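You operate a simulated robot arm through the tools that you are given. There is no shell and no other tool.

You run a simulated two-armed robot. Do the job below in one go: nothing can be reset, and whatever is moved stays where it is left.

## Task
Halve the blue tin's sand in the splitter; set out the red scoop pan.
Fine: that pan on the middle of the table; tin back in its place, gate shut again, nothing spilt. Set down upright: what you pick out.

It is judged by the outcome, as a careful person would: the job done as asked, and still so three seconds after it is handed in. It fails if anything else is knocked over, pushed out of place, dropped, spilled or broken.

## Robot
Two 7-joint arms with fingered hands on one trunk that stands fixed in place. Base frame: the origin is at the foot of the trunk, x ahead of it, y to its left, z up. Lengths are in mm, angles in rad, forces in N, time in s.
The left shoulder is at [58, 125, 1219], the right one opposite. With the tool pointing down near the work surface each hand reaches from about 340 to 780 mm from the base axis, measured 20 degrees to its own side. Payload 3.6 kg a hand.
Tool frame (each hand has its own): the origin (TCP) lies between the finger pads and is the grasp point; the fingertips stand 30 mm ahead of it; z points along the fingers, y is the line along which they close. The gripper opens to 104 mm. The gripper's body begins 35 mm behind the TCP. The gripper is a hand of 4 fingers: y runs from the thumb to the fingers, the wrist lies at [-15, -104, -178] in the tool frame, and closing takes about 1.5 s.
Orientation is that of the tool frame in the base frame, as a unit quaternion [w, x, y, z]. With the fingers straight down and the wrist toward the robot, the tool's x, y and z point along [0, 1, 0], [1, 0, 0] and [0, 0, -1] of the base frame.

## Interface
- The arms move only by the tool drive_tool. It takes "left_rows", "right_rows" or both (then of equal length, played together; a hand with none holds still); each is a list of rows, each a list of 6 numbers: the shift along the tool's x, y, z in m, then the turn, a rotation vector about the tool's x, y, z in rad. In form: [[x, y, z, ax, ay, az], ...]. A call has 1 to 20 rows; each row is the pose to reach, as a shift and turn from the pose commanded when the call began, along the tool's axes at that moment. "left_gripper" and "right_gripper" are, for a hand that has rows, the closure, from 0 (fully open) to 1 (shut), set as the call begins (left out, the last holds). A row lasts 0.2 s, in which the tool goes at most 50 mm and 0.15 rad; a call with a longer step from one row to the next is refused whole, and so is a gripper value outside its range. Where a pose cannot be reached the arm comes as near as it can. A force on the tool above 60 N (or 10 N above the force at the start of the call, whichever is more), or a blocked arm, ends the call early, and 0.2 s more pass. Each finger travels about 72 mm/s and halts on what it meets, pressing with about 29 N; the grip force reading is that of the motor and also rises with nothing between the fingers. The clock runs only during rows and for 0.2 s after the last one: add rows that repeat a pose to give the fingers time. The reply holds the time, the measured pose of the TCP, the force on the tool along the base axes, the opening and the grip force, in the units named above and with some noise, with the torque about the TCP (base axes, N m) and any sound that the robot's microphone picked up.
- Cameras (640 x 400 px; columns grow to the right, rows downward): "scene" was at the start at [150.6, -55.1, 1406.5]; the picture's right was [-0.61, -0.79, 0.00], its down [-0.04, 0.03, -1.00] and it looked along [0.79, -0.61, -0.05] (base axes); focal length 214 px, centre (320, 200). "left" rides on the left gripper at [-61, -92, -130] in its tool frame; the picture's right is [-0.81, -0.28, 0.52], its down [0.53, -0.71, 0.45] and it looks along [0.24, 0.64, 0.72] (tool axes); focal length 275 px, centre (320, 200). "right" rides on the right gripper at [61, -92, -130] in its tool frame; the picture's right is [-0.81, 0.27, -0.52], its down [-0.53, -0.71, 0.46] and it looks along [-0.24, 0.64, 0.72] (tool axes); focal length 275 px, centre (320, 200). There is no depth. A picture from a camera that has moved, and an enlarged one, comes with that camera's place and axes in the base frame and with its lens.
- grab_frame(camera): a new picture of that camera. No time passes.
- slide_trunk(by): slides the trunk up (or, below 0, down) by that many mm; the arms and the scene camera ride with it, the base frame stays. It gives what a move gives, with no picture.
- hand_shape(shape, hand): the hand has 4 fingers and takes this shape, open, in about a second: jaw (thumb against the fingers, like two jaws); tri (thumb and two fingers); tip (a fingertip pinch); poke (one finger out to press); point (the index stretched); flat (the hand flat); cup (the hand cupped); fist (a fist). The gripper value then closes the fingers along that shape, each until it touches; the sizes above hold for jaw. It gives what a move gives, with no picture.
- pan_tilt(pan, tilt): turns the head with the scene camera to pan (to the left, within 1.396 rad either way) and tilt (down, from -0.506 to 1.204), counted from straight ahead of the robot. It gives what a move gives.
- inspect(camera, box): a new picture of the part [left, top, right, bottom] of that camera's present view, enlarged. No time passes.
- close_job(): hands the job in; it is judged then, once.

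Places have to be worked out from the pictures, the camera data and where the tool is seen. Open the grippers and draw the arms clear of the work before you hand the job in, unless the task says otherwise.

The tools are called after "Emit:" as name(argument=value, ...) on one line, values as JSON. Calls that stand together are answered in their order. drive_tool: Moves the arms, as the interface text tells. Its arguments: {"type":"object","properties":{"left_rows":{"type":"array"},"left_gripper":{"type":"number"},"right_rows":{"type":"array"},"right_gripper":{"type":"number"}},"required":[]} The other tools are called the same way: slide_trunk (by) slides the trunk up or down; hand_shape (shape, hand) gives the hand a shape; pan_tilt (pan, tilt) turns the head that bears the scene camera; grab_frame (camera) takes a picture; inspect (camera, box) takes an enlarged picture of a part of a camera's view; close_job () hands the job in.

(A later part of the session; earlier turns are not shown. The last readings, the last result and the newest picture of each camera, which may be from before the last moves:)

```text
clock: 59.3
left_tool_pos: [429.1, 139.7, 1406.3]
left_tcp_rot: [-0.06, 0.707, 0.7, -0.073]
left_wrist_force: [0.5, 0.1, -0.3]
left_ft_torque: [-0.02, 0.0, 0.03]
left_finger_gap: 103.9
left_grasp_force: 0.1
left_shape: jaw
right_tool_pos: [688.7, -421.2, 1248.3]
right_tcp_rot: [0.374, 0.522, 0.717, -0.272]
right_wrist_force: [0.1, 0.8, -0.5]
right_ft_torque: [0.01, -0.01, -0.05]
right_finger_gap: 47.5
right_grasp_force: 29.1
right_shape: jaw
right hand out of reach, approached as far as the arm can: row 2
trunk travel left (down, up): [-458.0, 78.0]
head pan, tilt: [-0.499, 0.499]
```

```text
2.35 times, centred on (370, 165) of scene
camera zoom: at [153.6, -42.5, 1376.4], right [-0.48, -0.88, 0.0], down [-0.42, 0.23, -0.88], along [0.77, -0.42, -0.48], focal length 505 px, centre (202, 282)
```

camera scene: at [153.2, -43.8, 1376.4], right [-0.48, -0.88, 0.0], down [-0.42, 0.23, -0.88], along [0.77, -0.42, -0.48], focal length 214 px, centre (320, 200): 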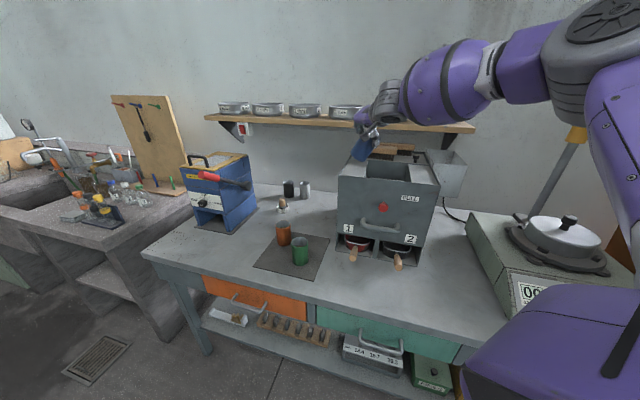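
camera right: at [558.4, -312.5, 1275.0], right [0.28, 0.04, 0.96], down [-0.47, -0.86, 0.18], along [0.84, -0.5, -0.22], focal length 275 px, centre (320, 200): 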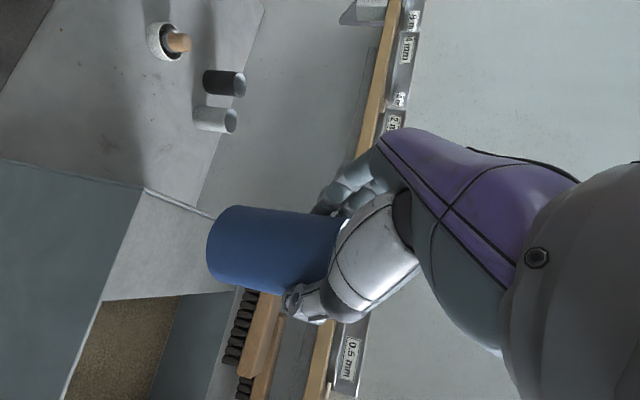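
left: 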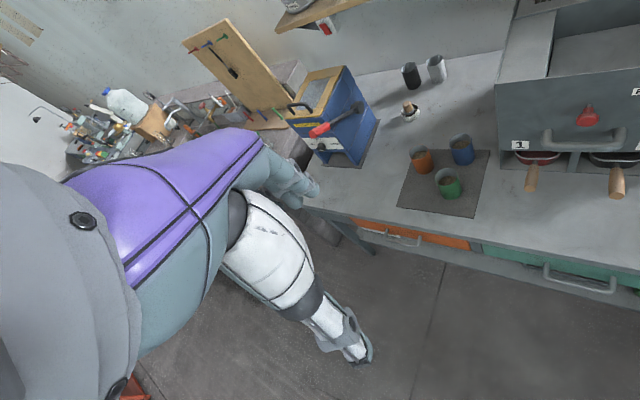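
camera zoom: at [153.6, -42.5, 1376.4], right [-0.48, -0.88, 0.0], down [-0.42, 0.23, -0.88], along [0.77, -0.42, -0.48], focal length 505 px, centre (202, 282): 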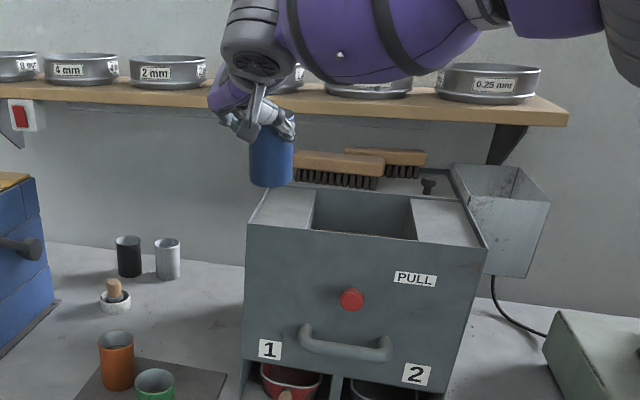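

The hand's orientation is back at the upright carrying pose. I zoom in on the tin to see whether it has pivoted in the grip.

Emit:
inspect(camera="scene", box=[330, 110, 400, 170])

Emit:
inspect(camera="right", box=[180, 160, 380, 340])

```text
6.67 times, centred on (365, 140) of scene
camera zoom: at [153.6, -42.5, 1376.4], right [-0.48, -0.88, 0.0], down [-0.42, 0.23, -0.88], along [0.77, -0.42, -0.48], focal length 1430 px, centre (20, 600)
```

zoom: 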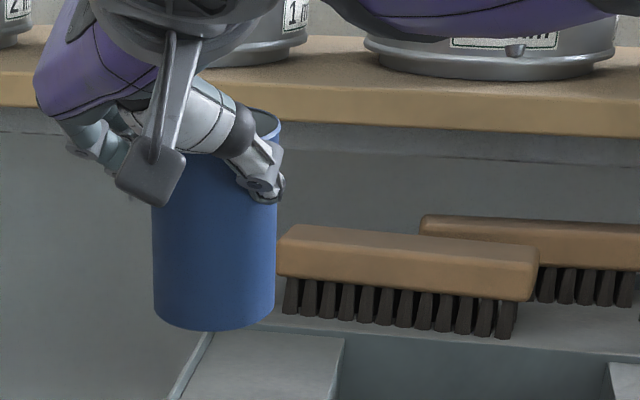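

```text
2.22 times, centred on (280, 250) of right
camera zoom: at [558.4, -312.5, 1275.0], right [0.28, 0.04, 0.96], down [-0.47, -0.86, 0.18], along [0.84, -0.5, -0.22], focal length 612 px, centre (409, 89)
```

zoom: 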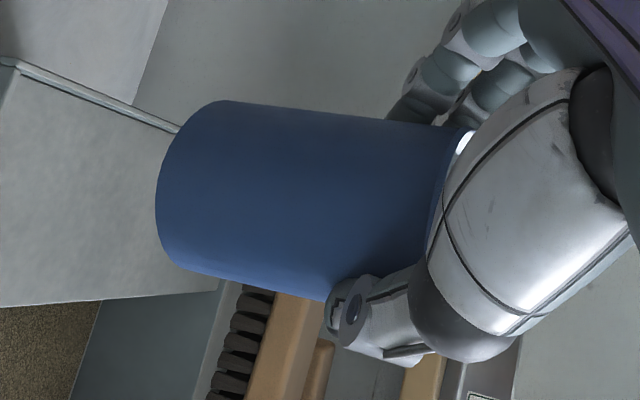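

The tin has pivoted only about 4° in the grip (leaning back toward the palm), which I will correct when setting it down. I now move left off the splitter and turn the hand heading back to the pick-up heading.

Emit:
drive_tool(right_rows=[[0.012, 0.0089, -0.0093, -0.0965, 0, -0.0675], [0.024, 0.0178, -0.0185, -0.193, 0, -0.135], [0.0359, 0.0267, -0.0278, -0.2895, 0, -0.2025], [0.0479, 0.0356, -0.037, -0.386, 0, -0.27]])

Emit:
grab_frame(camera="scene")

```text
clock: 60.3
left_tool_pos: [428.5, 139.9, 1407.1]
left_tcp_rot: [-0.06, 0.707, 0.701, -0.073]
left_wrist_force: [0.8, -0.9, 0.1]
left_ft_torque: [-0.03, -0.03, 0.0]
left_finger_gap: 103.7
left_grasp_force: 0.0
left_shape: jaw
right_tool_pos: [688.9, -346.9, 1215.3]
right_tcp_rot: [0.431, 0.343, 0.816, -0.175]
right_wrist_force: [0.6, 0.7, -1.0]
right_ft_torque: [0.0, 0.02, 0.02]
right_finger_gap: 47.6
right_grasp_force: 28.8
right_shape: jaw
right hand out of reach, approached as far as the arm can: row 2, 3, 4
trunk travel left (down, up): [-458.0, 78.0]
head pan, tilt: [-0.499, 0.499]
```

```text
taken
camera scene: at [153.4, -42.9, 1376.4], right [-0.48, -0.88, 0.0], down [-0.42, 0.23, -0.88], along [0.77, -0.42, -0.48], focal length 214 px, centre (320, 200)
```

scene: 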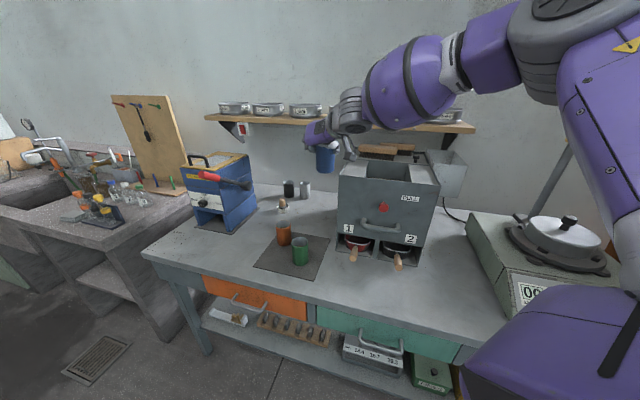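

The hand is at the pick-up heading, (689,-347,1215), near its reach limit. I move down and forward to sit above the tin's old place at a comfortable height.

Emit:
drive_tool(right_rows=[[0.015, 0.0137, 0.0247, 0, 0, 0], [0.03, 0.0274, 0.0495, 0, 0, 0], [0.045, 0.0411, 0.0742, 0, 0, 0], [0.06, 0.0548, 0.0989, 0, 0, 0]])

Emit:
slide_trunk(by=-80)

Emit:
grab_frame(camera="scene")

Emit:
grab_frame(camera="right")

```text
clock: 61.3
left_tool_pos: [428.8, 139.0, 1406.5]
left_tcp_rot: [-0.06, 0.707, 0.701, -0.074]
left_wrist_force: [-0.3, 1.1, 0.9]
left_ft_torque: [0.02, 0.01, -0.03]
left_finger_gap: 104.1
left_grasp_force: 0.2
left_shape: jaw
right_tool_pos: [755.7, -343.0, 1105.3]
right_tcp_rot: [0.428, 0.342, 0.818, -0.176]
right_wrist_force: [0.9, 0.4, -1.4]
right_ft_torque: [0.02, 0.01, -0.01]
right_finger_gap: 47.5
right_grasp_force: 28.9
right_shape: jaw
right hand out of reach, approached as far as the arm can: row 4
trunk travel left (down, up): [-458.0, 78.0]
head pan, tilt: [-0.499, 0.499]
```

```text
clock: 62.4
left_tool_pos: [427.3, 140.0, 1327.9]
left_tcp_rot: [-0.059, 0.707, 0.701, -0.072]
left_wrist_force: [-0.2, 0.3, -0.4]
left_ft_torque: [0.03, 0.0, 0.01]
left_finger_gap: 104.1
left_grasp_force: 0.1
left_shape: jaw
right_tool_pos: [755.1, -343.1, 1028.3]
right_tcp_rot: [0.426, 0.341, 0.819, -0.177]
right_wrist_force: [-0.3, 0.9, -1.5]
right_ft_torque: [-0.01, 0.02, 0.01]
right_finger_gap: 47.2
right_grasp_force: 28.7
right_shape: jaw
trunk travel left (down, up): [-378.0, 158.0]
head pan, tilt: [-0.499, 0.499]
```

```text
taken
camera scene: at [182.5, -42.9, 1288.3], right [-0.48, -0.88, 0.0], down [-0.42, 0.23, -0.88], along [0.77, -0.42, -0.48], focal length 214 px, centre (320, 200)
```

scene: 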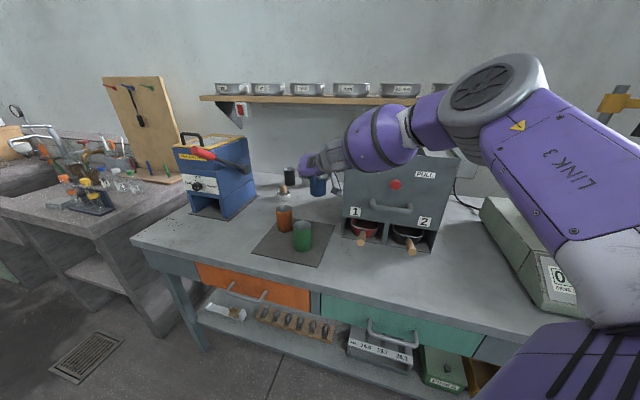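

```text
taken
camera right: at [589.9, -305.1, 1053.6], right [0.22, 0.16, 0.96], down [-0.03, -0.98, 0.17], along [0.97, -0.07, -0.21], focal length 275 px, centre (320, 200)
```

right: 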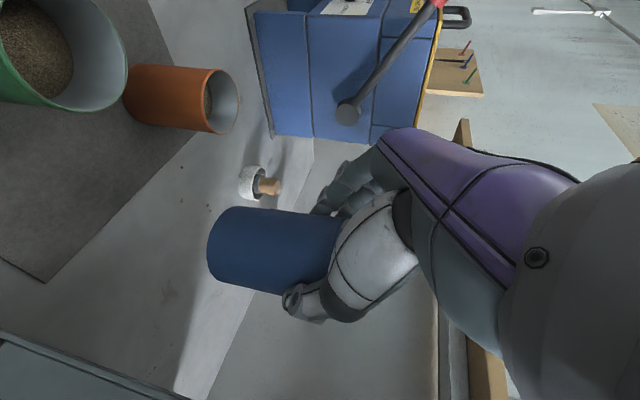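

The tin hangs above its old place, TCP (755,-343,1028). I zoom in to judge its lean against the neighbouring tins before going lower.

Emit:
inspect(camera="scene", box=[260, 150, 360, 260])

Emit:
inspect(camera="right", box=[100, 50, 360, 320])

```text
3.64 times, centred on (310, 205) of scene
camera zoom: at [182.5, -42.9, 1288.3], right [-0.48, -0.88, 0.0], down [-0.42, 0.23, -0.88], along [0.77, -0.42, -0.48], focal length 780 px, centre (356, 182)
```

zoom: 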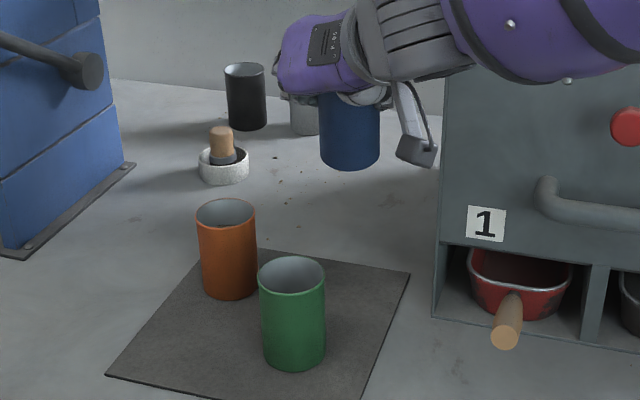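

```text
1.48 times, centred on (230, 185) of right
camera zoom: at [589.9, -305.1, 1053.6], right [0.22, 0.16, 0.96], down [-0.03, -0.98, 0.17], along [0.97, -0.07, -0.21], focal length 408 px, centre (453, 222)
```

zoom: 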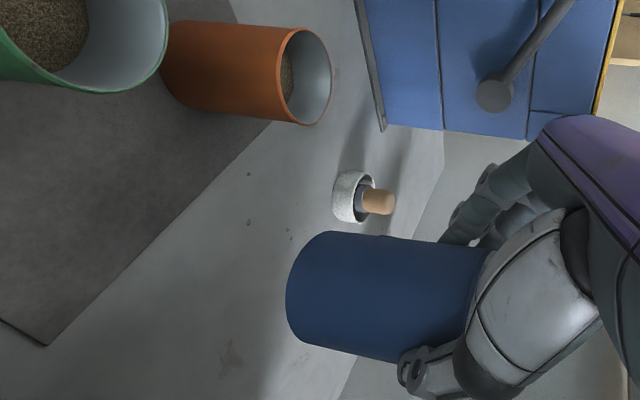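

The tin leans about 5° back toward the palm. I lower by 100 mm, then apply a 0.085 rad correction about the closing axis and return to the exact pick-up x,y.

Emit:
slide_trunk(by=-100)

Emit:
drive_tool(right_rows=[[-0.001, 0.0028, 0.0015, 0, 0.0425, 0], [-0.0021, 0.0056, 0.003, 0, 0.085, 0], [-0.0021, 0.0056, 0.003, 0, 0.085, 0]])

Emit:
grab_frame(camera="right")

Emit:
inspect(camera="scene", box=[240, 100, 380, 250])

```text
clock: 63.8
left_tool_pos: [428.3, 140.2, 1228.6]
left_tcp_rot: [-0.059, 0.708, 0.7, -0.073]
left_wrist_force: [-0.9, -0.4, 0.2]
left_ft_torque: [-0.02, -0.02, 0.03]
left_finger_gap: 103.7
left_grasp_force: 0.0
left_shape: jaw
right_tool_pos: [755.2, -341.9, 927.5]
right_tcp_rot: [0.426, 0.343, 0.819, -0.175]
right_wrist_force: [-0.5, 0.1, -1.2]
right_ft_torque: [-0.01, -0.02, 0.0]
right_finger_gap: 47.5
right_grasp_force: 29.1
right_shape: jaw
trunk travel left (down, up): [-278.0, 258.0]
head pan, tilt: [-0.499, 0.499]
```

```text
clock: 64.6
left_tool_pos: [427.5, 138.7, 1227.9]
left_tcp_rot: [-0.06, 0.707, 0.701, -0.074]
left_wrist_force: [0.4, -0.8, -0.5]
left_ft_torque: [0.02, 0.03, 0.05]
left_finger_gap: 103.9
left_grasp_force: 0.1
left_shape: jaw
right_tool_pos: [762.7, -340.5, 928.6]
right_tcp_rot: [0.39, 0.349, 0.837, -0.161]
right_wrist_force: [0.0, 0.3, -1.1]
right_ft_torque: [0.01, 0.02, 0.0]
right_finger_gap: 47.5
right_grasp_force: 29.0
right_shape: jaw
trunk travel left (down, up): [-278.0, 258.0]
head pan, tilt: [-0.499, 0.499]
```

```text
taken
camera right: at [598.4, -305.2, 965.1], right [0.28, 0.1, 0.95], down [-0.02, -0.99, 0.11], along [0.96, -0.05, -0.28], focal length 275 px, centre (320, 200)
```

right: 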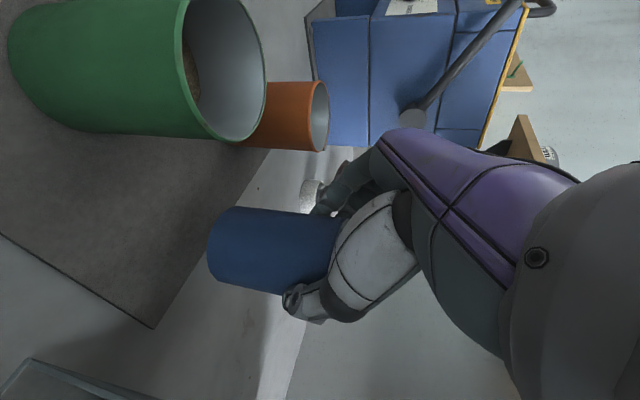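

```text
2.67 times, centred on (310, 175) of scene
camera zoom: at [204.8, -42.9, 1190.6], right [-0.48, -0.88, 0.0], down [-0.42, 0.23, -0.88], along [0.77, -0.42, -0.48], focal length 572 px, centre (347, 267)
```

zoom: 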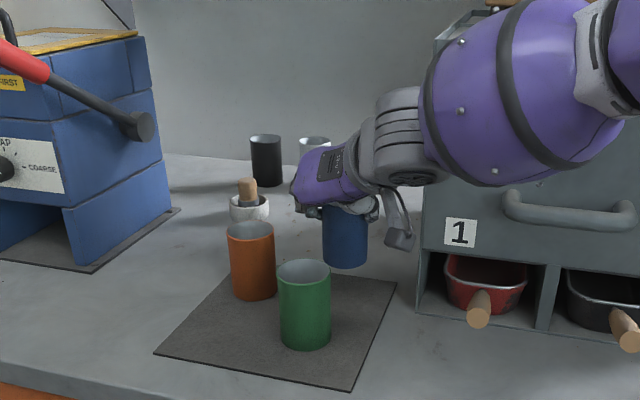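

The tin looks upright now. I zoom in on the wrist view to verify that its base is over the original spot.

Emit:
inspect(camera="right", box=[190, 180, 370, 330])

Emit:
inspect(camera="scene", box=[290, 160, 350, 220])

```text
2.67 times, centred on (280, 255) of right
camera zoom: at [598.4, -305.2, 965.1], right [0.28, 0.1, 0.95], down [-0.02, -0.99, 0.11], along [0.96, -0.05, -0.28], focal length 734 px, centre (427, 53)
```

zoom: 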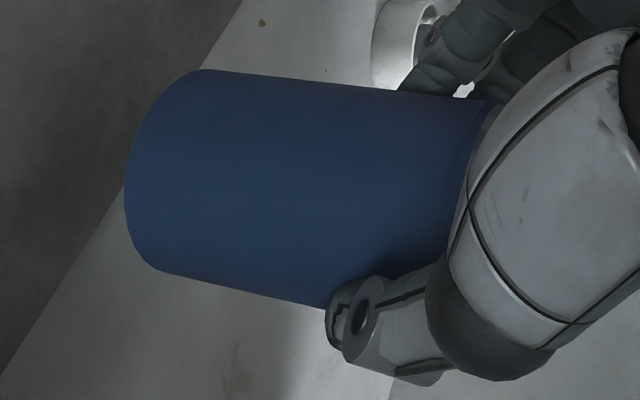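

```text
6.67 times, centred on (320, 190) of scene
camera zoom: at [204.8, -42.9, 1190.6], right [-0.48, -0.88, 0.0], down [-0.42, 0.23, -0.88], along [0.77, -0.42, -0.48], focal length 1430 px, centre (320, 267)
```

zoom: 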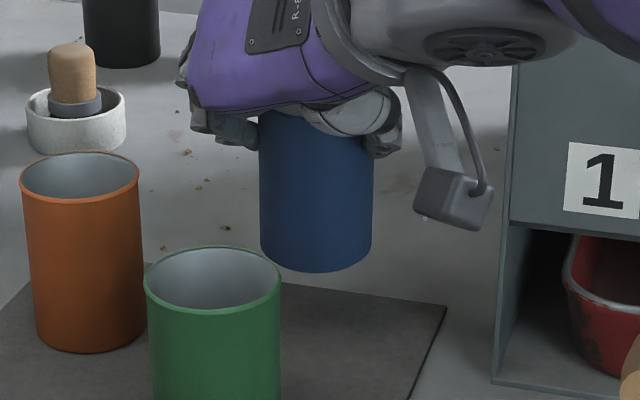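

The base sits over (768,-352), matching the original spot within a few mm. I lower 38 mm with the trunk, then feel for the mat in small steps.

Emit:
slide_trunk(by=-38)

Emit:
inspect(camera="scene", box=[280, 150, 360, 230])

```text
clock: 65.4
left_tool_pos: [428.5, 138.9, 1188.4]
left_tcp_rot: [-0.057, 0.708, 0.7, -0.074]
left_wrist_force: [-0.9, 0.3, -0.8]
left_ft_torque: [0.02, -0.01, -0.04]
left_finger_gap: 103.7
left_grasp_force: 0.1
left_shape: jaw
right_tool_pos: [761.7, -340.5, 889.5]
right_tcp_rot: [0.391, 0.349, 0.836, -0.162]
right_wrist_force: [-1.2, 0.1, -0.7]
right_ft_torque: [0.02, 0.02, 0.02]
right_finger_gap: 47.2
right_grasp_force: 28.9
right_shape: jaw
trunk travel left (down, up): [-240.0, 296.0]
head pan, tilt: [-0.499, 0.499]
```

```text
5.00 times, centred on (320, 190) of scene
camera zoom: at [214.5, -42.9, 1152.3], right [-0.48, -0.88, 0.0], down [-0.42, 0.23, -0.88], along [0.77, -0.42, -0.48], focal length 1072 px, centre (320, 250)
```

zoom: 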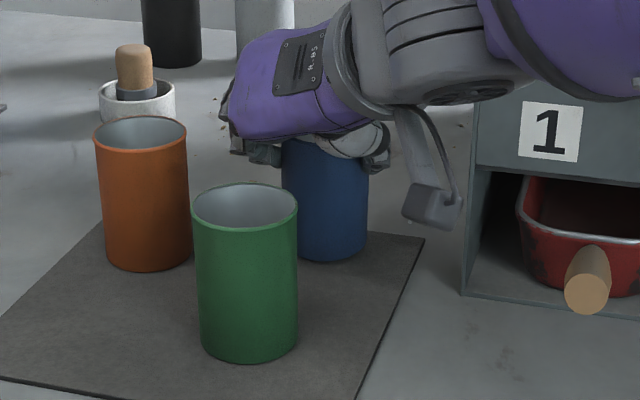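

The TCP is at 889.5 with no contact yet. I step down 1.5 mm at a time and watch the vertical force.

Emit:
drive_tool(right_rows=[[0.0011, 0, 0.001, 0, 0, 0], [0.0023, 0, 0.0019, 0, 0, 0], [0.0034, 0, 0.0029, 0, 0, 0]])

```text
clock: 66.2
left_tool_pos: [429.9, 139.3, 1188.9]
left_tcp_rot: [-0.058, 0.708, 0.7, -0.073]
left_wrist_force: [1.0, 0.5, 1.0]
left_ft_torque: [-0.01, 0.02, -0.01]
left_finger_gap: 103.8
left_grasp_force: 0.2
left_shape: jaw
right_tool_pos: [762.8, -340.7, 888.0]
right_tcp_rot: [0.392, 0.348, 0.836, -0.162]
right_wrist_force: [1.7, -0.6, 5.1]
right_ft_torque: [-0.06, -0.04, -0.01]
right_finger_gap: 47.2
right_grasp_force: 28.3
right_shape: jaw
trunk travel left (down, up): [-240.0, 296.0]
head pan, tilt: [-0.499, 0.499]
```

Contact: +5 N upward, so the tin stands on the mat. I open the hand and let it settle.

Emit:
drive_tool(right_rows=[[0, 0, 0, 0, 0, 0], [0, 0, 0, 0, 0, 0], [0, 0, 0, 0, 0, 0], [0, 0, 0, 0, 0, 0], [0, 0, 0, 0, 0, 0], [0, 0, 0, 0, 0, 0]], right_gripper=0.0)

Emit:
grab_frame(camera="right")

Emit:
inspect(camera="scene", box=[280, 150, 360, 230])

```text
clock: 67.6
left_tool_pos: [429.3, 138.8, 1189.2]
left_tcp_rot: [-0.057, 0.708, 0.7, -0.072]
left_wrist_force: [0.3, 0.8, 0.3]
left_ft_torque: [0.0, -0.01, 0.0]
left_finger_gap: 103.7
left_grasp_force: 0.1
left_shape: jaw
right_tool_pos: [761.5, -339.7, 885.6]
right_tcp_rot: [0.391, 0.349, 0.836, -0.162]
right_wrist_force: [0.8, -0.8, 0.9]
right_ft_torque: [0.01, 0.03, 0.01]
right_finger_gap: 103.7
right_grasp_force: 0.0
right_shape: jaw
trunk travel left (down, up): [-240.0, 296.0]
head pan, tilt: [-0.499, 0.499]
```

```text
taken
camera right: at [598.4, -305.3, 922.5], right [0.28, 0.1, 0.95], down [-0.02, -0.99, 0.11], along [0.96, -0.05, -0.28], focal length 275 px, centre (320, 200)
```

right: 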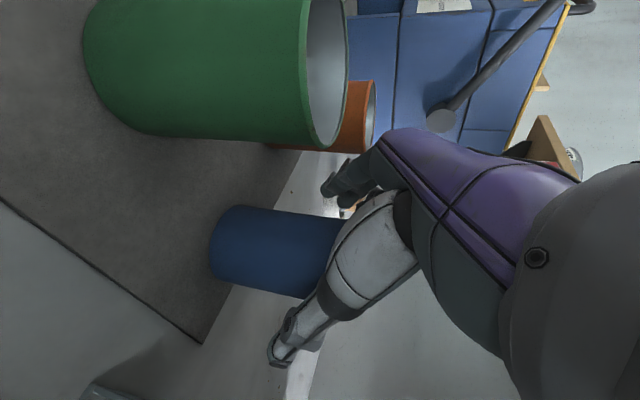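

```text
5.00 times, centred on (320, 190) of scene
camera zoom: at [214.7, -42.9, 1152.3], right [-0.48, -0.88, 0.0], down [-0.42, 0.23, -0.88], along [0.77, -0.42, -0.48], focal length 1072 px, centre (320, 250)
```

zoom: 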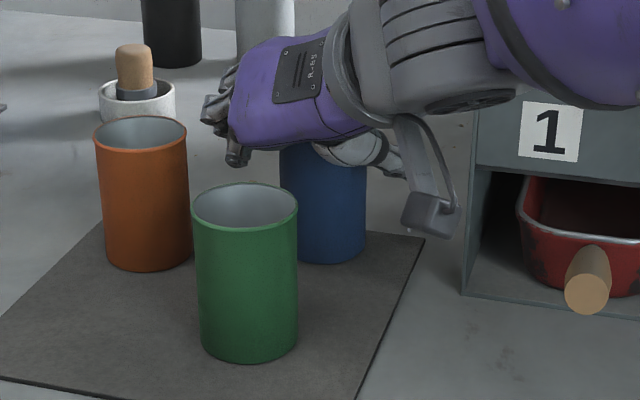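

The tin stands upright and free. I raise the hand straight up in steps, checking that the tin stays put.

Emit:
slide_trunk(by=15)

Emit:
slide_trunk(by=85)

Emit:
grab_frame(camera="right")

Emit:
inspect(camera="scene", box=[240, 130, 400, 250])

```text
clock: 68.2
left_tool_pos: [429.8, 139.5, 1202.5]
left_tcp_rot: [-0.057, 0.707, 0.701, -0.073]
left_wrist_force: [0.9, 1.0, 0.1]
left_ft_torque: [-0.02, 0.02, 0.02]
left_finger_gap: 104.1
left_grasp_force: 0.1
left_shape: jaw
right_tool_pos: [763.0, -340.8, 900.4]
right_tcp_rot: [0.392, 0.348, 0.836, -0.162]
right_wrist_force: [-0.4, -0.6, 0.6]
right_ft_torque: [-0.02, 0.01, -0.01]
right_finger_gap: 103.8
right_grasp_force: 0.1
right_shape: jaw
trunk travel left (down, up): [-255.0, 281.0]
head pan, tilt: [-0.499, 0.499]
```

```text
clock: 69.4
left_tool_pos: [429.9, 139.3, 1287.9]
left_tcp_rot: [-0.058, 0.708, 0.7, -0.074]
left_wrist_force: [-0.1, 0.0, 0.9]
left_ft_torque: [0.02, -0.01, 0.0]
left_finger_gap: 103.8
left_grasp_force: 0.1
left_shape: jaw
right_tool_pos: [759.9, -339.8, 997.8]
right_tcp_rot: [0.402, 0.352, 0.831, -0.157]
right_wrist_force: [0.3, 0.4, -0.1]
right_ft_torque: [0.02, 0.0, 0.04]
right_finger_gap: 103.5
right_grasp_force: 0.0
right_shape: jaw
trunk travel left (down, up): [-340.0, 196.0]
head pan, tilt: [-0.499, 0.499]
```

```text
taken
camera right: at [595.9, -305.2, 1030.1], right [0.26, 0.1, 0.96], down [-0.02, -0.99, 0.11], along [0.97, -0.05, -0.25], focal length 275 px, centre (320, 200)
```

right: 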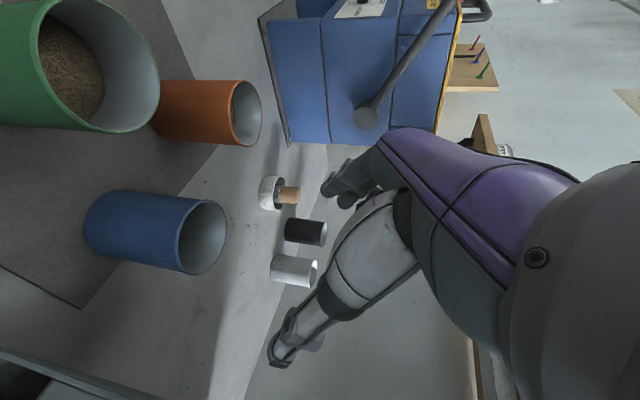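

```text
3.33 times, centred on (320, 190) of scene
camera zoom: at [191.7, -42.9, 1250.6], right [-0.48, -0.88, 0.0], down [-0.42, 0.23, -0.88], along [0.77, -0.42, -0.48], focal length 715 px, centre (320, 233)
```

zoom: 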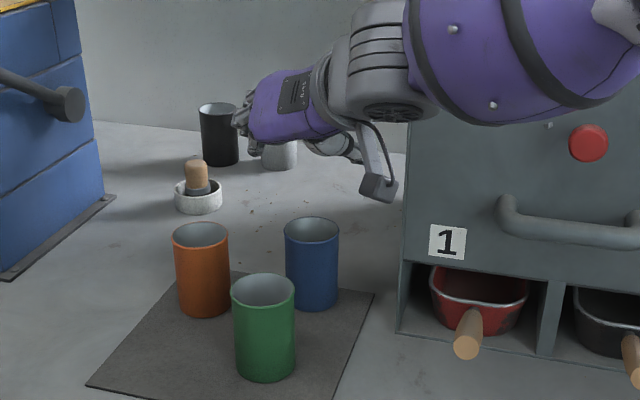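

The blue tin stands empty on the mat. I measure its position again with the wrist camera to confirm it is back in its place.

Emit:
inspect(camera="right", box=[60, 130, 300, 300])

Emit:
inspect(camera="scene", box=[270, 170, 350, 250])

```text
2.35 times, centred on (180, 215) of right
camera zoom: at [595.9, -305.2, 1030.1], right [0.26, 0.1, 0.96], down [-0.02, -0.99, 0.11], along [0.97, -0.05, -0.25], focal length 648 px, centre (649, 165)
```

zoom: 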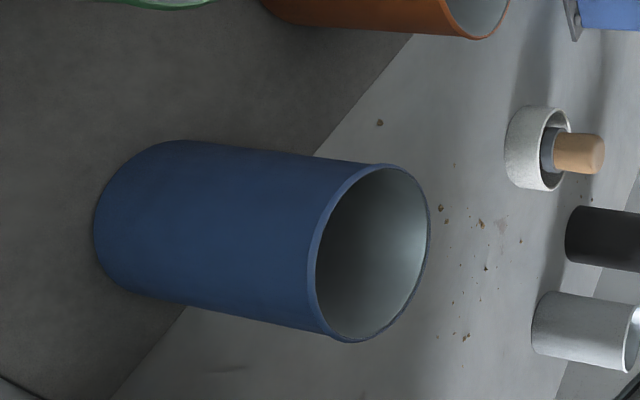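

```text
5.00 times, centred on (310, 210) of scene
camera zoom: at [191.7, -42.9, 1250.6], right [-0.48, -0.88, 0.0], down [-0.42, 0.23, -0.88], along [0.77, -0.42, -0.48], focal length 1072 px, centre (370, 150)
```

zoom: 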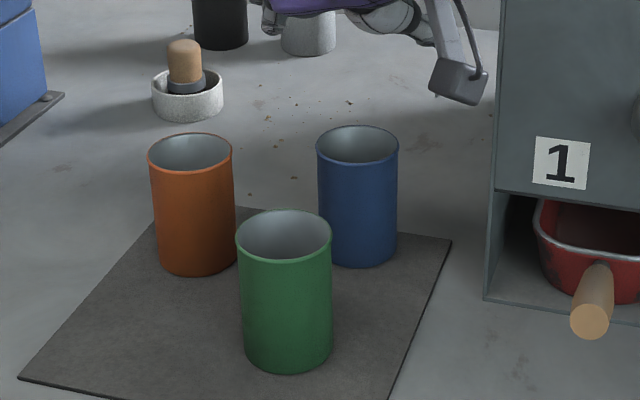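

The tin is back within a few mm of its spot and empty. Next is the gate: the hand is already nearly aligned with the splitter's front normal, so I back off along it and move sideways in front of the red knob.

Emit:
drive_tool(right_rows=[[0.0114, -0.0067, -0.035, 0, 0, 0], [0.0228, -0.0134, -0.0701, 0, 0, 0], [0.0341, -0.02, -0.1051, 0, 0, 0], [0.0455, -0.0267, -0.1401, 0, 0, 0], [0.0452, -0.0709, -0.14, 0, 0, 0], [0.045, -0.1151, -0.14, 0, 0, 0], [0.0447, -0.1593, -0.1399, 0, 0, 0], [0.0445, -0.2035, -0.1399, 0, 0, 0], [0.0442, -0.2477, -0.1398, 0, 0, 0]], right_gripper=0.3)

Emit:
grab_frame(camera="right")

Emit:
grab_frame(camera="scene")

```text
clock: 71.4
left_tool_pos: [427.9, 138.5, 1289.0]
left_tcp_rot: [-0.057, 0.708, 0.7, -0.073]
left_wrist_force: [-0.2, 1.0, 0.9]
left_ft_torque: [0.04, -0.02, 0.0]
left_finger_gap: 103.8
left_grasp_force: 0.1
left_shape: jaw
right_tool_pos: [484.8, -420.1, 1047.2]
right_tcp_rot: [0.402, 0.351, 0.831, -0.156]
right_wrist_force: [-1.2, 0.8, 0.2]
right_ft_torque: [0.04, -0.01, 0.01]
right_finger_gap: 73.0
right_grasp_force: 0.1
right_shape: jaw
trunk travel left (down, up): [-340.0, 196.0]
head pan, tilt: [-0.499, 0.499]
```

```text
taken
camera right: at [321.2, -385.2, 1080.1], right [0.25, 0.1, 0.96], down [-0.02, -0.99, 0.11], along [0.97, -0.05, -0.25], focal length 275 px, centre (320, 200)
```

right: 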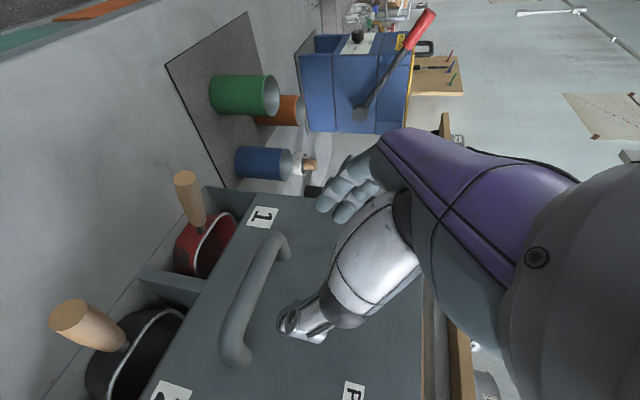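

```text
taken
camera scene: at [190.5, -43.2, 1250.8], right [-0.48, -0.88, 0.0], down [-0.42, 0.23, -0.88], along [0.77, -0.42, -0.48], focal length 214 px, centre (320, 200)
```

scene: 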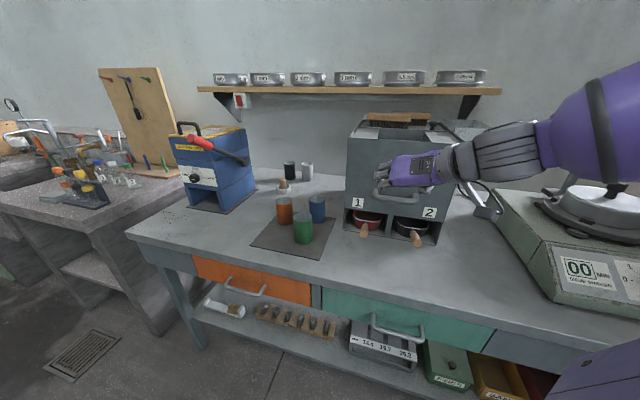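

The thumb hides the knob from this angle, but three earlier views put the knob's cap consistently at (552.5,-481,1046). I advance along the splitter normal until the TCP is at the cap, with fingers open to 73 mm around it.

Emit:
drive_tool(right_rows=[[-0.0134, 0.0013, 0.0169, 0, 0, 0], [-0.0268, 0.0026, 0.0337, 0, 0, 0], [-0.0401, 0.0039, 0.0506, 0, 0, 0], [-0.0535, 0.0052, 0.0674, 0, 0, 0]])

Emit:
grab_frame(camera="right")

Emit:
inspect(camera="scene", box=[330, 110, 470, 250])

```text
clock: 72.4
left_tool_pos: [430.4, 139.6, 1288.7]
left_tcp_rot: [-0.058, 0.708, 0.7, -0.075]
left_wrist_force: [0.8, 0.0, -0.3]
left_ft_torque: [0.01, 0.01, 0.01]
left_finger_gap: 103.9
left_grasp_force: 0.0
left_shape: jaw
right_tool_pos: [551.2, -476.1, 1047.3]
right_tcp_rot: [0.402, 0.351, 0.831, -0.158]
right_wrist_force: [0.8, 0.2, 0.0]
right_ft_torque: [0.01, 0.01, 0.01]
right_finger_gap: 72.9
right_grasp_force: 0.1
right_shape: jaw
trunk travel left (down, up): [-340.0, 196.0]
head pan, tilt: [-0.499, 0.499]
```

```text
taken
camera right: at [387.5, -441.3, 1078.7], right [0.26, 0.1, 0.96], down [-0.02, -0.99, 0.11], along [0.97, -0.05, -0.25], focal length 275 px, centre (320, 200)
```

right: 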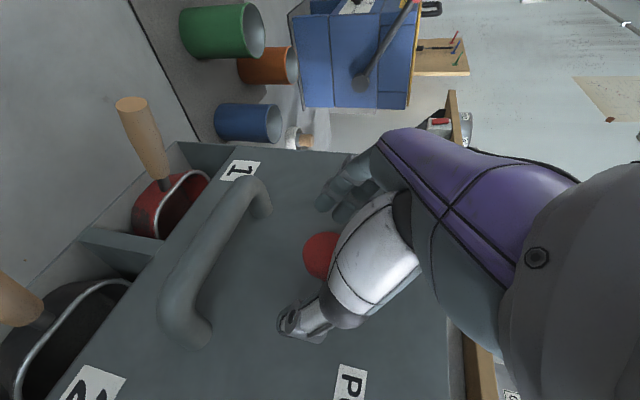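

```text
2.86 times, centred on (400, 180) of scene
camera zoom: at [191.7, -43.0, 1250.6], right [-0.48, -0.88, 0.0], down [-0.42, 0.23, -0.88], along [0.77, -0.42, -0.48], focal length 613 px, centre (91, 257)
```

zoom: 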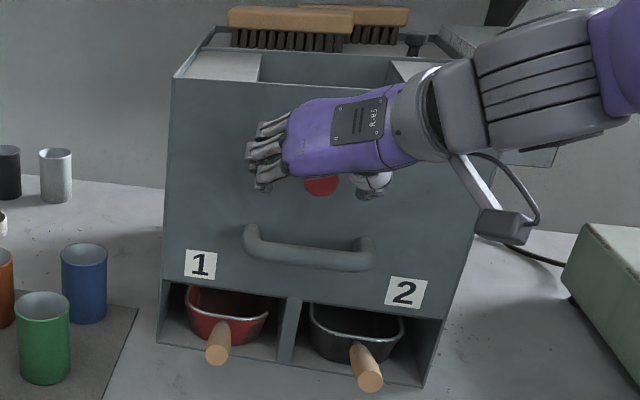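

The knob now shows between the fingertips and the thumb, about 4 mm toward the thumb. I centre on it and close the hand.

Emit:
drive_tool(right_rows=[[0.001, -0.004, 0.001, 0, 0, 0]])

Emit:
drive_tool(right_rows=[[0, 0, 0, 0, 0, 0], [0, 0, 0, 0, 0, 0], [0, 0, 0, 0, 0, 0], [0, 0, 0, 0, 0, 0], [0, 0, 0, 0, 0, 0], [0, 0, 0, 0, 0, 0], [0, 0, 0, 0, 0, 0], [0, 0, 0, 0, 0, 0]], right_gripper=1.0)

Emit:
grab_frame(camera="right")

Emit:
inspect(camera="scene", box=[330, 110, 470, 250])

```text
clock: 72.8
left_tool_pos: [428.9, 139.7, 1287.5]
left_tcp_rot: [-0.057, 0.708, 0.7, -0.073]
left_wrist_force: [-0.1, -0.4, 0.5]
left_ft_torque: [0.01, 0.02, -0.01]
left_finger_gap: 103.9
left_grasp_force: 0.0
left_shape: jaw
right_tool_pos: [548.7, -478.8, 1045.3]
right_tcp_rot: [0.403, 0.352, 0.83, -0.158]
right_wrist_force: [-0.3, 0.6, 0.4]
right_ft_torque: [0.03, -0.01, 0.05]
right_finger_gap: 73.4
right_grasp_force: 0.1
right_shape: jaw
trunk travel left (down, up): [-340.0, 196.0]
head pan, tilt: [-0.499, 0.499]
```

```text
clock: 74.6
left_tool_pos: [429.3, 138.4, 1287.5]
left_tcp_rot: [-0.057, 0.708, 0.701, -0.072]
left_wrist_force: [-0.4, -1.0, 0.3]
left_ft_torque: [0.01, 0.0, 0.0]
left_finger_gap: 103.8
left_grasp_force: 0.1
left_shape: jaw
right_tool_pos: [548.4, -479.0, 1043.5]
right_tcp_rot: [0.4, 0.352, 0.832, -0.157]
right_wrist_force: [-3.1, -2.9, 0.8]
right_ft_torque: [-0.04, 0.09, 0.23]
right_finger_gap: 15.6
right_grasp_force: 29.1
right_shape: jaw
trunk travel left (down, up): [-340.0, 196.0]
head pan, tilt: [-0.499, 0.499]
```

```text
taken
camera right: at [384.5, -444.4, 1076.5], right [0.26, 0.1, 0.96], down [-0.02, -0.99, 0.11], along [0.97, -0.05, -0.25], focal length 275 px, centre (320, 200)
```

right: 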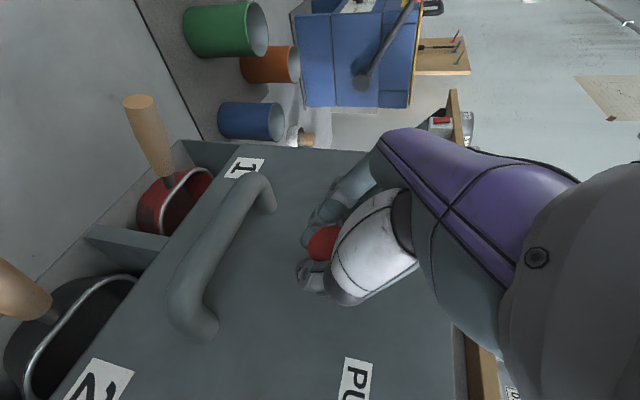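

```text
2.86 times, centred on (400, 180) of scene
camera zoom: at [191.7, -43.9, 1250.5], right [-0.48, -0.88, 0.0], down [-0.42, 0.23, -0.88], along [0.77, -0.42, -0.48], focal length 613 px, centre (91, 257)
```

zoom: 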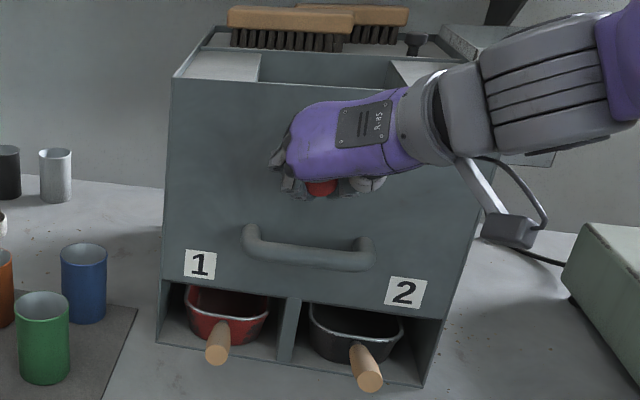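

The fingers have wrapped around the knob (29 N, 15.6 mm). I pull it straight out along the splitter normal, 40 mm first.

Emit:
drive_tool(right_rows=[[0.0032, 0, -0.0039, 0, 0, 0], [0.0063, 0, -0.0078, 0, 0, 0], [0.0095, 0, -0.0116, 0, 0, 0], [0.0126, 0, -0.0155, 0, 0, 0], [0.0158, 0, -0.0194, 0, 0, 0], [0.019, 0, -0.0233, 0, 0, 0], [0.0221, 0, -0.0272, 0, 0, 0], [0.0253, 0, -0.031, 0, 0, 0]])

Emit:
grab_frame(camera="right")

Emit:
inspect(camera="scene", box=[330, 110, 470, 250])

```text
clock: 76.4
left_tool_pos: [428.7, 138.2, 1288.4]
left_tcp_rot: [-0.058, 0.707, 0.701, -0.073]
left_wrist_force: [0.0, 0.2, 0.3]
left_ft_torque: [0.03, -0.01, -0.01]
left_finger_gap: 104.1
left_grasp_force: 0.0
left_shape: jaw
right_tool_pos: [520.6, -451.1, 1044.4]
right_tcp_rot: [0.402, 0.352, 0.83, -0.157]
right_wrist_force: [-3.7, -5.8, -0.5]
right_ft_torque: [-0.08, 0.04, 0.14]
right_finger_gap: 15.7
right_grasp_force: 28.6
right_shape: jaw
trunk travel left (down, up): [-340.0, 196.0]
head pan, tilt: [-0.499, 0.499]
```

```text
taken
camera right: at [356.1, -415.8, 1075.9], right [0.26, 0.1, 0.96], down [-0.02, -0.99, 0.11], along [0.97, -0.05, -0.25], focal length 275 px, centre (320, 200)
```

right: 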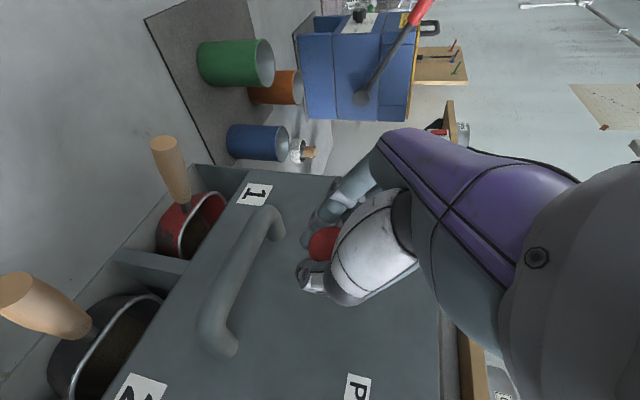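

```text
2.86 times, centred on (400, 180) of scene
camera zoom: at [191.3, -44.1, 1250.6], right [-0.48, -0.88, 0.0], down [-0.42, 0.23, -0.88], along [0.77, -0.42, -0.48], focal length 613 px, centre (91, 257)
```

zoom: 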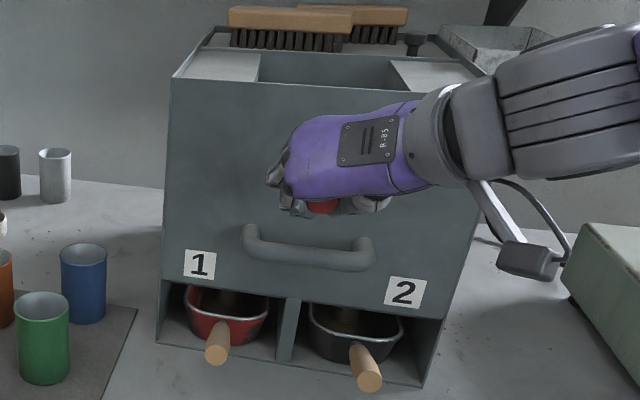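

The gate came out 40 mm with light force and sand seems to be falling into both pans. I enlarge the pans and wait a moment.

Emit:
inspect(camera="scene", box=[340, 200, 440, 260])

Emit:
inspect(camera="right", box=[0, 120, 260, 400])

```text
6.40 times, centred on (390, 230) of scene
camera zoom: at [191.3, -44.1, 1250.6], right [-0.48, -0.88, 0.0], down [-0.42, 0.23, -0.88], along [0.77, -0.42, -0.48], focal length 1373 px, centre (-128, 8)
```

zoom: 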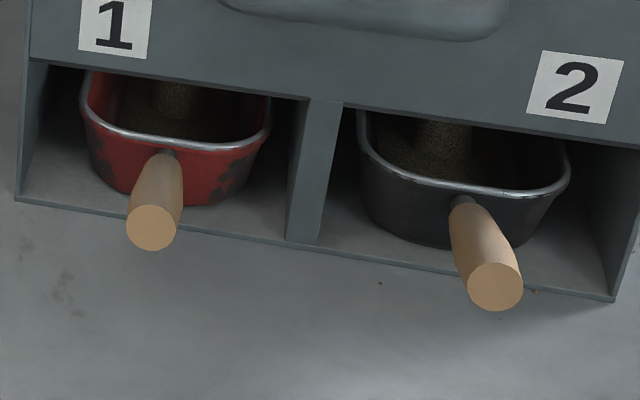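

```text
1.43 times, centred on (130, 260) of right
camera zoom: at [356.1, -415.8, 1075.9], right [0.26, 0.1, 0.96], down [-0.02, -0.99, 0.11], along [0.97, -0.05, -0.25], focal length 393 px, centre (591, 114)
```

zoom: 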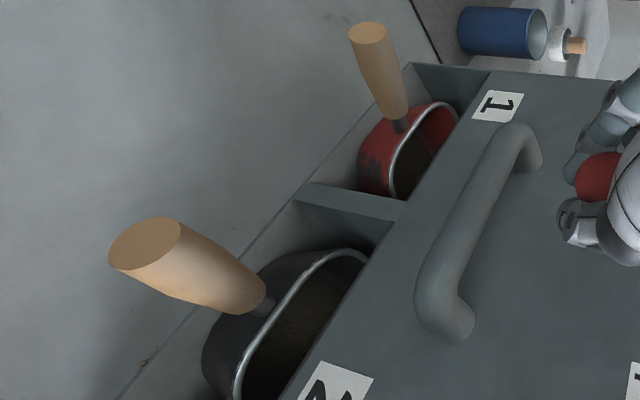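

Sand columns are running into both pans. I hold the gate open for two seconds and look again.

Emit:
drive_tool(right_rows=[[0.0, 0, 0.0, 0, 0, 0], [0, 0, 0, 0, 0, 0], [0, 0, 0, 0, 0, 0], [0, 0, 0, 0, 0, 0], [0, 0, 0, 0, 0, 0], [0, 0, 0, 0, 0, 0], [0, 0, 0, 0, 0, 0], [0, 0, 0, 0, 0, 0], [0, 0, 0, 0, 0, 0], [0, 0, 0, 0, 0, 0]])

Emit:
inspect(camera="scene", box=[340, 200, 440, 260])

Emit:
inspect(camera="scene", box=[340, 105, 460, 175])

```text
clock: 78.6
left_tool_pos: [428.5, 138.5, 1288.6]
left_tcp_rot: [-0.059, 0.708, 0.7, -0.073]
left_wrist_force: [0.1, 0.1, 0.7]
left_ft_torque: [0.0, -0.02, -0.04]
left_finger_gap: 103.6
left_grasp_force: 0.1
left_shape: jaw
right_tool_pos: [520.7, -450.6, 1043.3]
right_tcp_rot: [0.401, 0.352, 0.831, -0.158]
right_wrist_force: [-3.7, -5.2, 0.4]
right_ft_torque: [-0.09, 0.09, 0.16]
right_finger_gap: 15.7
right_grasp_force: 29.0
right_shape: jaw
trunk travel left (down, up): [-340.0, 196.0]
head pan, tilt: [-0.499, 0.499]
```

```text
6.40 times, centred on (390, 230) of scene
camera zoom: at [191.2, -44.0, 1250.6], right [-0.48, -0.88, 0.0], down [-0.42, 0.23, -0.88], along [0.77, -0.42, -0.48], focal length 1373 px, centre (-128, 8)
```

zoom: 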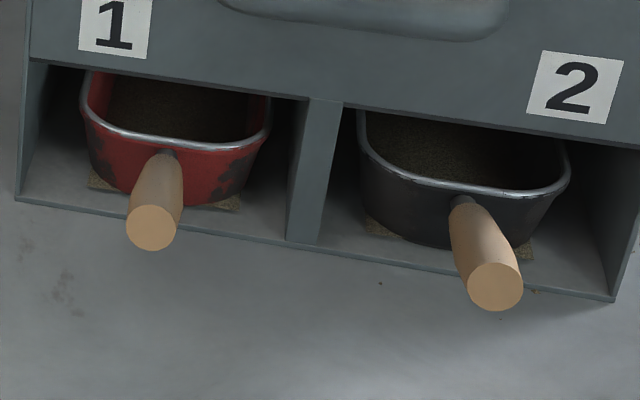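

```text
5.33 times, centred on (400, 140) of scene
camera zoom: at [191.2, -44.0, 1250.6], right [-0.48, -0.88, 0.0], down [-0.42, 0.23, -0.88], along [0.77, -0.42, -0.48], focal length 1144 px, centre (-107, 520)
```

zoom: 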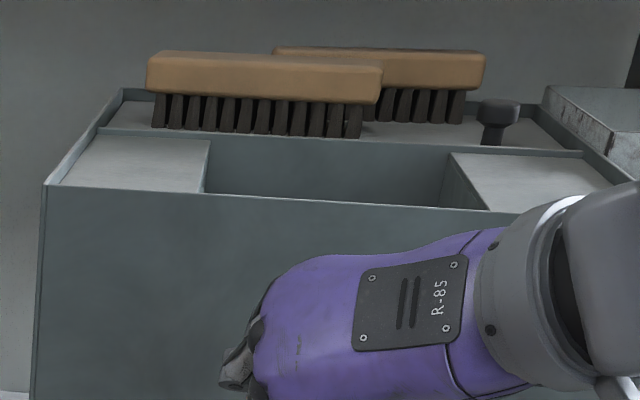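

Both pans now hold sand. I use the left hand's camera, which is higher, to look into the hopper and see whether it has emptied.

Emit:
grab_frame(camera="left")

```text
taken
camera left: at [361.6, 79.5, 1435.1], right [-0.37, -0.82, -0.44], down [-0.78, 0.53, -0.33], along [0.5, 0.22, -0.84], focal length 275 px, centre (320, 200)
```

left: 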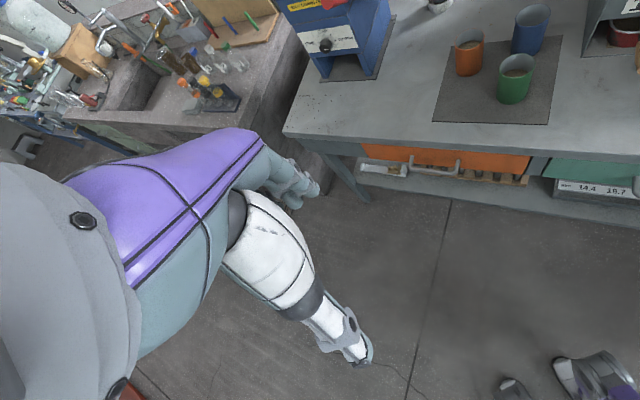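

That camera does not see the hopper. The sand columns have stopped, but to be sure the gate is fully open I try a little more pull, 6 mm, watching the force.

Emit:
drive_tool(right_rows=[[0.0019, 0, -0.0023, 0, 0, 0], [0.0038, 0, -0.0047, 0, 0, 0], [0.0038, 0, -0.0047, 0, 0, 0]])

Emit:
inspect(camera="scene", box=[340, 160, 440, 260])

```text
clock: 79.4
left_tool_pos: [430.7, 135.7, 1288.2]
left_tcp_rot: [-0.059, 0.708, 0.7, -0.073]
left_wrist_force: [1.1, -0.4, 0.0]
left_ft_torque: [0.01, 0.03, 0.0]
left_finger_gap: 103.9
left_grasp_force: 0.2
left_shape: jaw
right_tool_pos: [518.0, -449.2, 1043.1]
right_tcp_rot: [0.403, 0.352, 0.83, -0.158]
right_wrist_force: [11.2, -16.4, 0.4]
right_ft_torque: [-0.15, -0.11, 0.2]
right_finger_gap: 15.1
right_grasp_force: 28.5
right_shape: jaw
trunk travel left (down, up): [-340.0, 196.0]
head pan, tilt: [-0.499, 0.499]
```

```text
4.00 times, centred on (390, 210) of scene
camera zoom: at [193.1, -45.4, 1250.3], right [-0.48, -0.88, 0.0], down [-0.42, 0.23, -0.88], along [0.77, -0.42, -0.48], focal length 858 px, centre (40, 160)
```

zoom: 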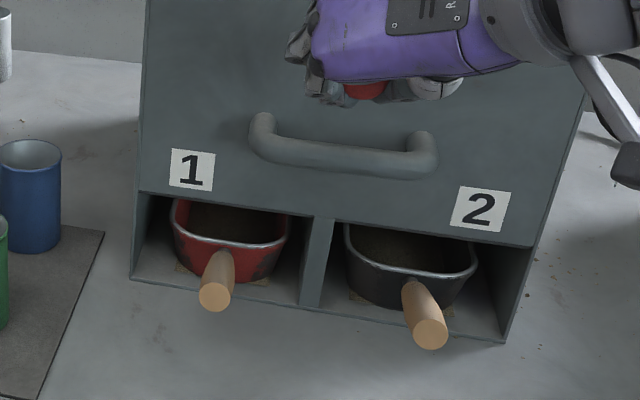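

The force rose to about 20 N along the normal, so the gate is at its open stop (about 43 mm travel). I push it back in the same distance to shut it.

Emit:
drive_tool(right_rows=[[-0.0032, 0, 0.004, 0, 0, 0], [-0.0065, 0, 0.0079, 0, 0, 0], [-0.0097, 0, 0.0119, 0, 0, 0], [-0.0129, 0, 0.0159, 0, 0, 0], [-0.0162, 0, 0.0198, 0, 0, 0], [-0.0194, 0, 0.0238, 0, 0, 0], [-0.0226, 0, 0.0278, 0, 0, 0], [-0.0259, 0, 0.0317, 0, 0, 0], [-0.0291, 0, 0.0357, 0, 0, 0]])

Emit:
inspect(camera="scene", box=[340, 160, 440, 260])

```text
clock: 81.4
left_tool_pos: [429.6, 138.9, 1288.0]
left_tcp_rot: [-0.059, 0.708, 0.7, -0.074]
left_wrist_force: [0.2, -0.4, -0.7]
left_ft_torque: [0.03, 0.0, 0.01]
left_finger_gap: 104.0
left_grasp_force: 0.0
left_shape: jaw
right_tool_pos: [548.5, -480.3, 1042.1]
right_tcp_rot: [0.401, 0.352, 0.831, -0.158]
right_wrist_force: [-3.1, -2.2, -0.2]
right_ft_torque: [-0.04, 0.11, 0.19]
right_finger_gap: 15.8
right_grasp_force: 29.5
right_shape: jaw
trunk travel left (down, up): [-340.0, 196.0]
head pan, tilt: [-0.499, 0.499]
```

```text
4.00 times, centred on (390, 210) of scene
camera zoom: at [191.7, -43.7, 1250.5], right [-0.48, -0.88, 0.0], down [-0.42, 0.23, -0.88], along [0.77, -0.42, -0.48], focal length 858 px, centre (40, 160)
```

zoom: 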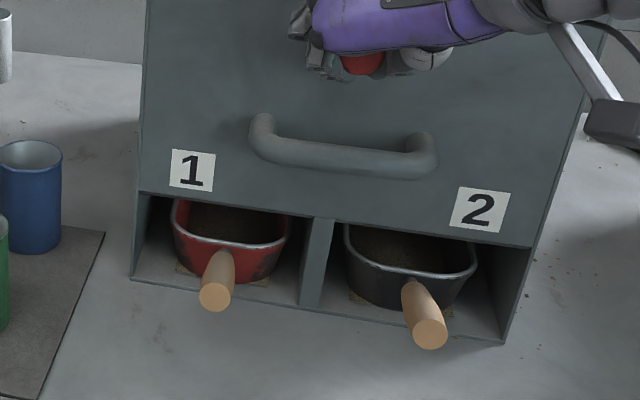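

The hand is back at the starting depth (v≈727). I push 3 mm further to confirm the gate is against its closed stop.

Emit:
drive_tool(right_rows=[[-0.001, 0, 0.0012, 0, 0, 0], [-0.0019, 0, 0.0023, 0, 0, 0], [-0.0019, 0, 0.0023, 0, 0, 0]])

```text
clock: 82.2
left_tool_pos: [429.4, 139.0, 1288.9]
left_tcp_rot: [-0.057, 0.708, 0.7, -0.074]
left_wrist_force: [0.2, -0.3, 0.1]
left_ft_torque: [0.02, 0.03, 0.01]
left_finger_gap: 104.0
left_grasp_force: 0.1
left_shape: jaw
right_tool_pos: [549.8, -482.0, 1044.2]
right_tcp_rot: [0.402, 0.352, 0.831, -0.157]
right_wrist_force: [-10.7, 1.3, 0.2]
right_ft_torque: [-0.04, 0.21, 0.16]
right_finger_gap: 16.0
right_grasp_force: 29.6
right_shape: jaw
trunk travel left (down, up): [-340.0, 196.0]
head pan, tilt: [-0.499, 0.499]
```

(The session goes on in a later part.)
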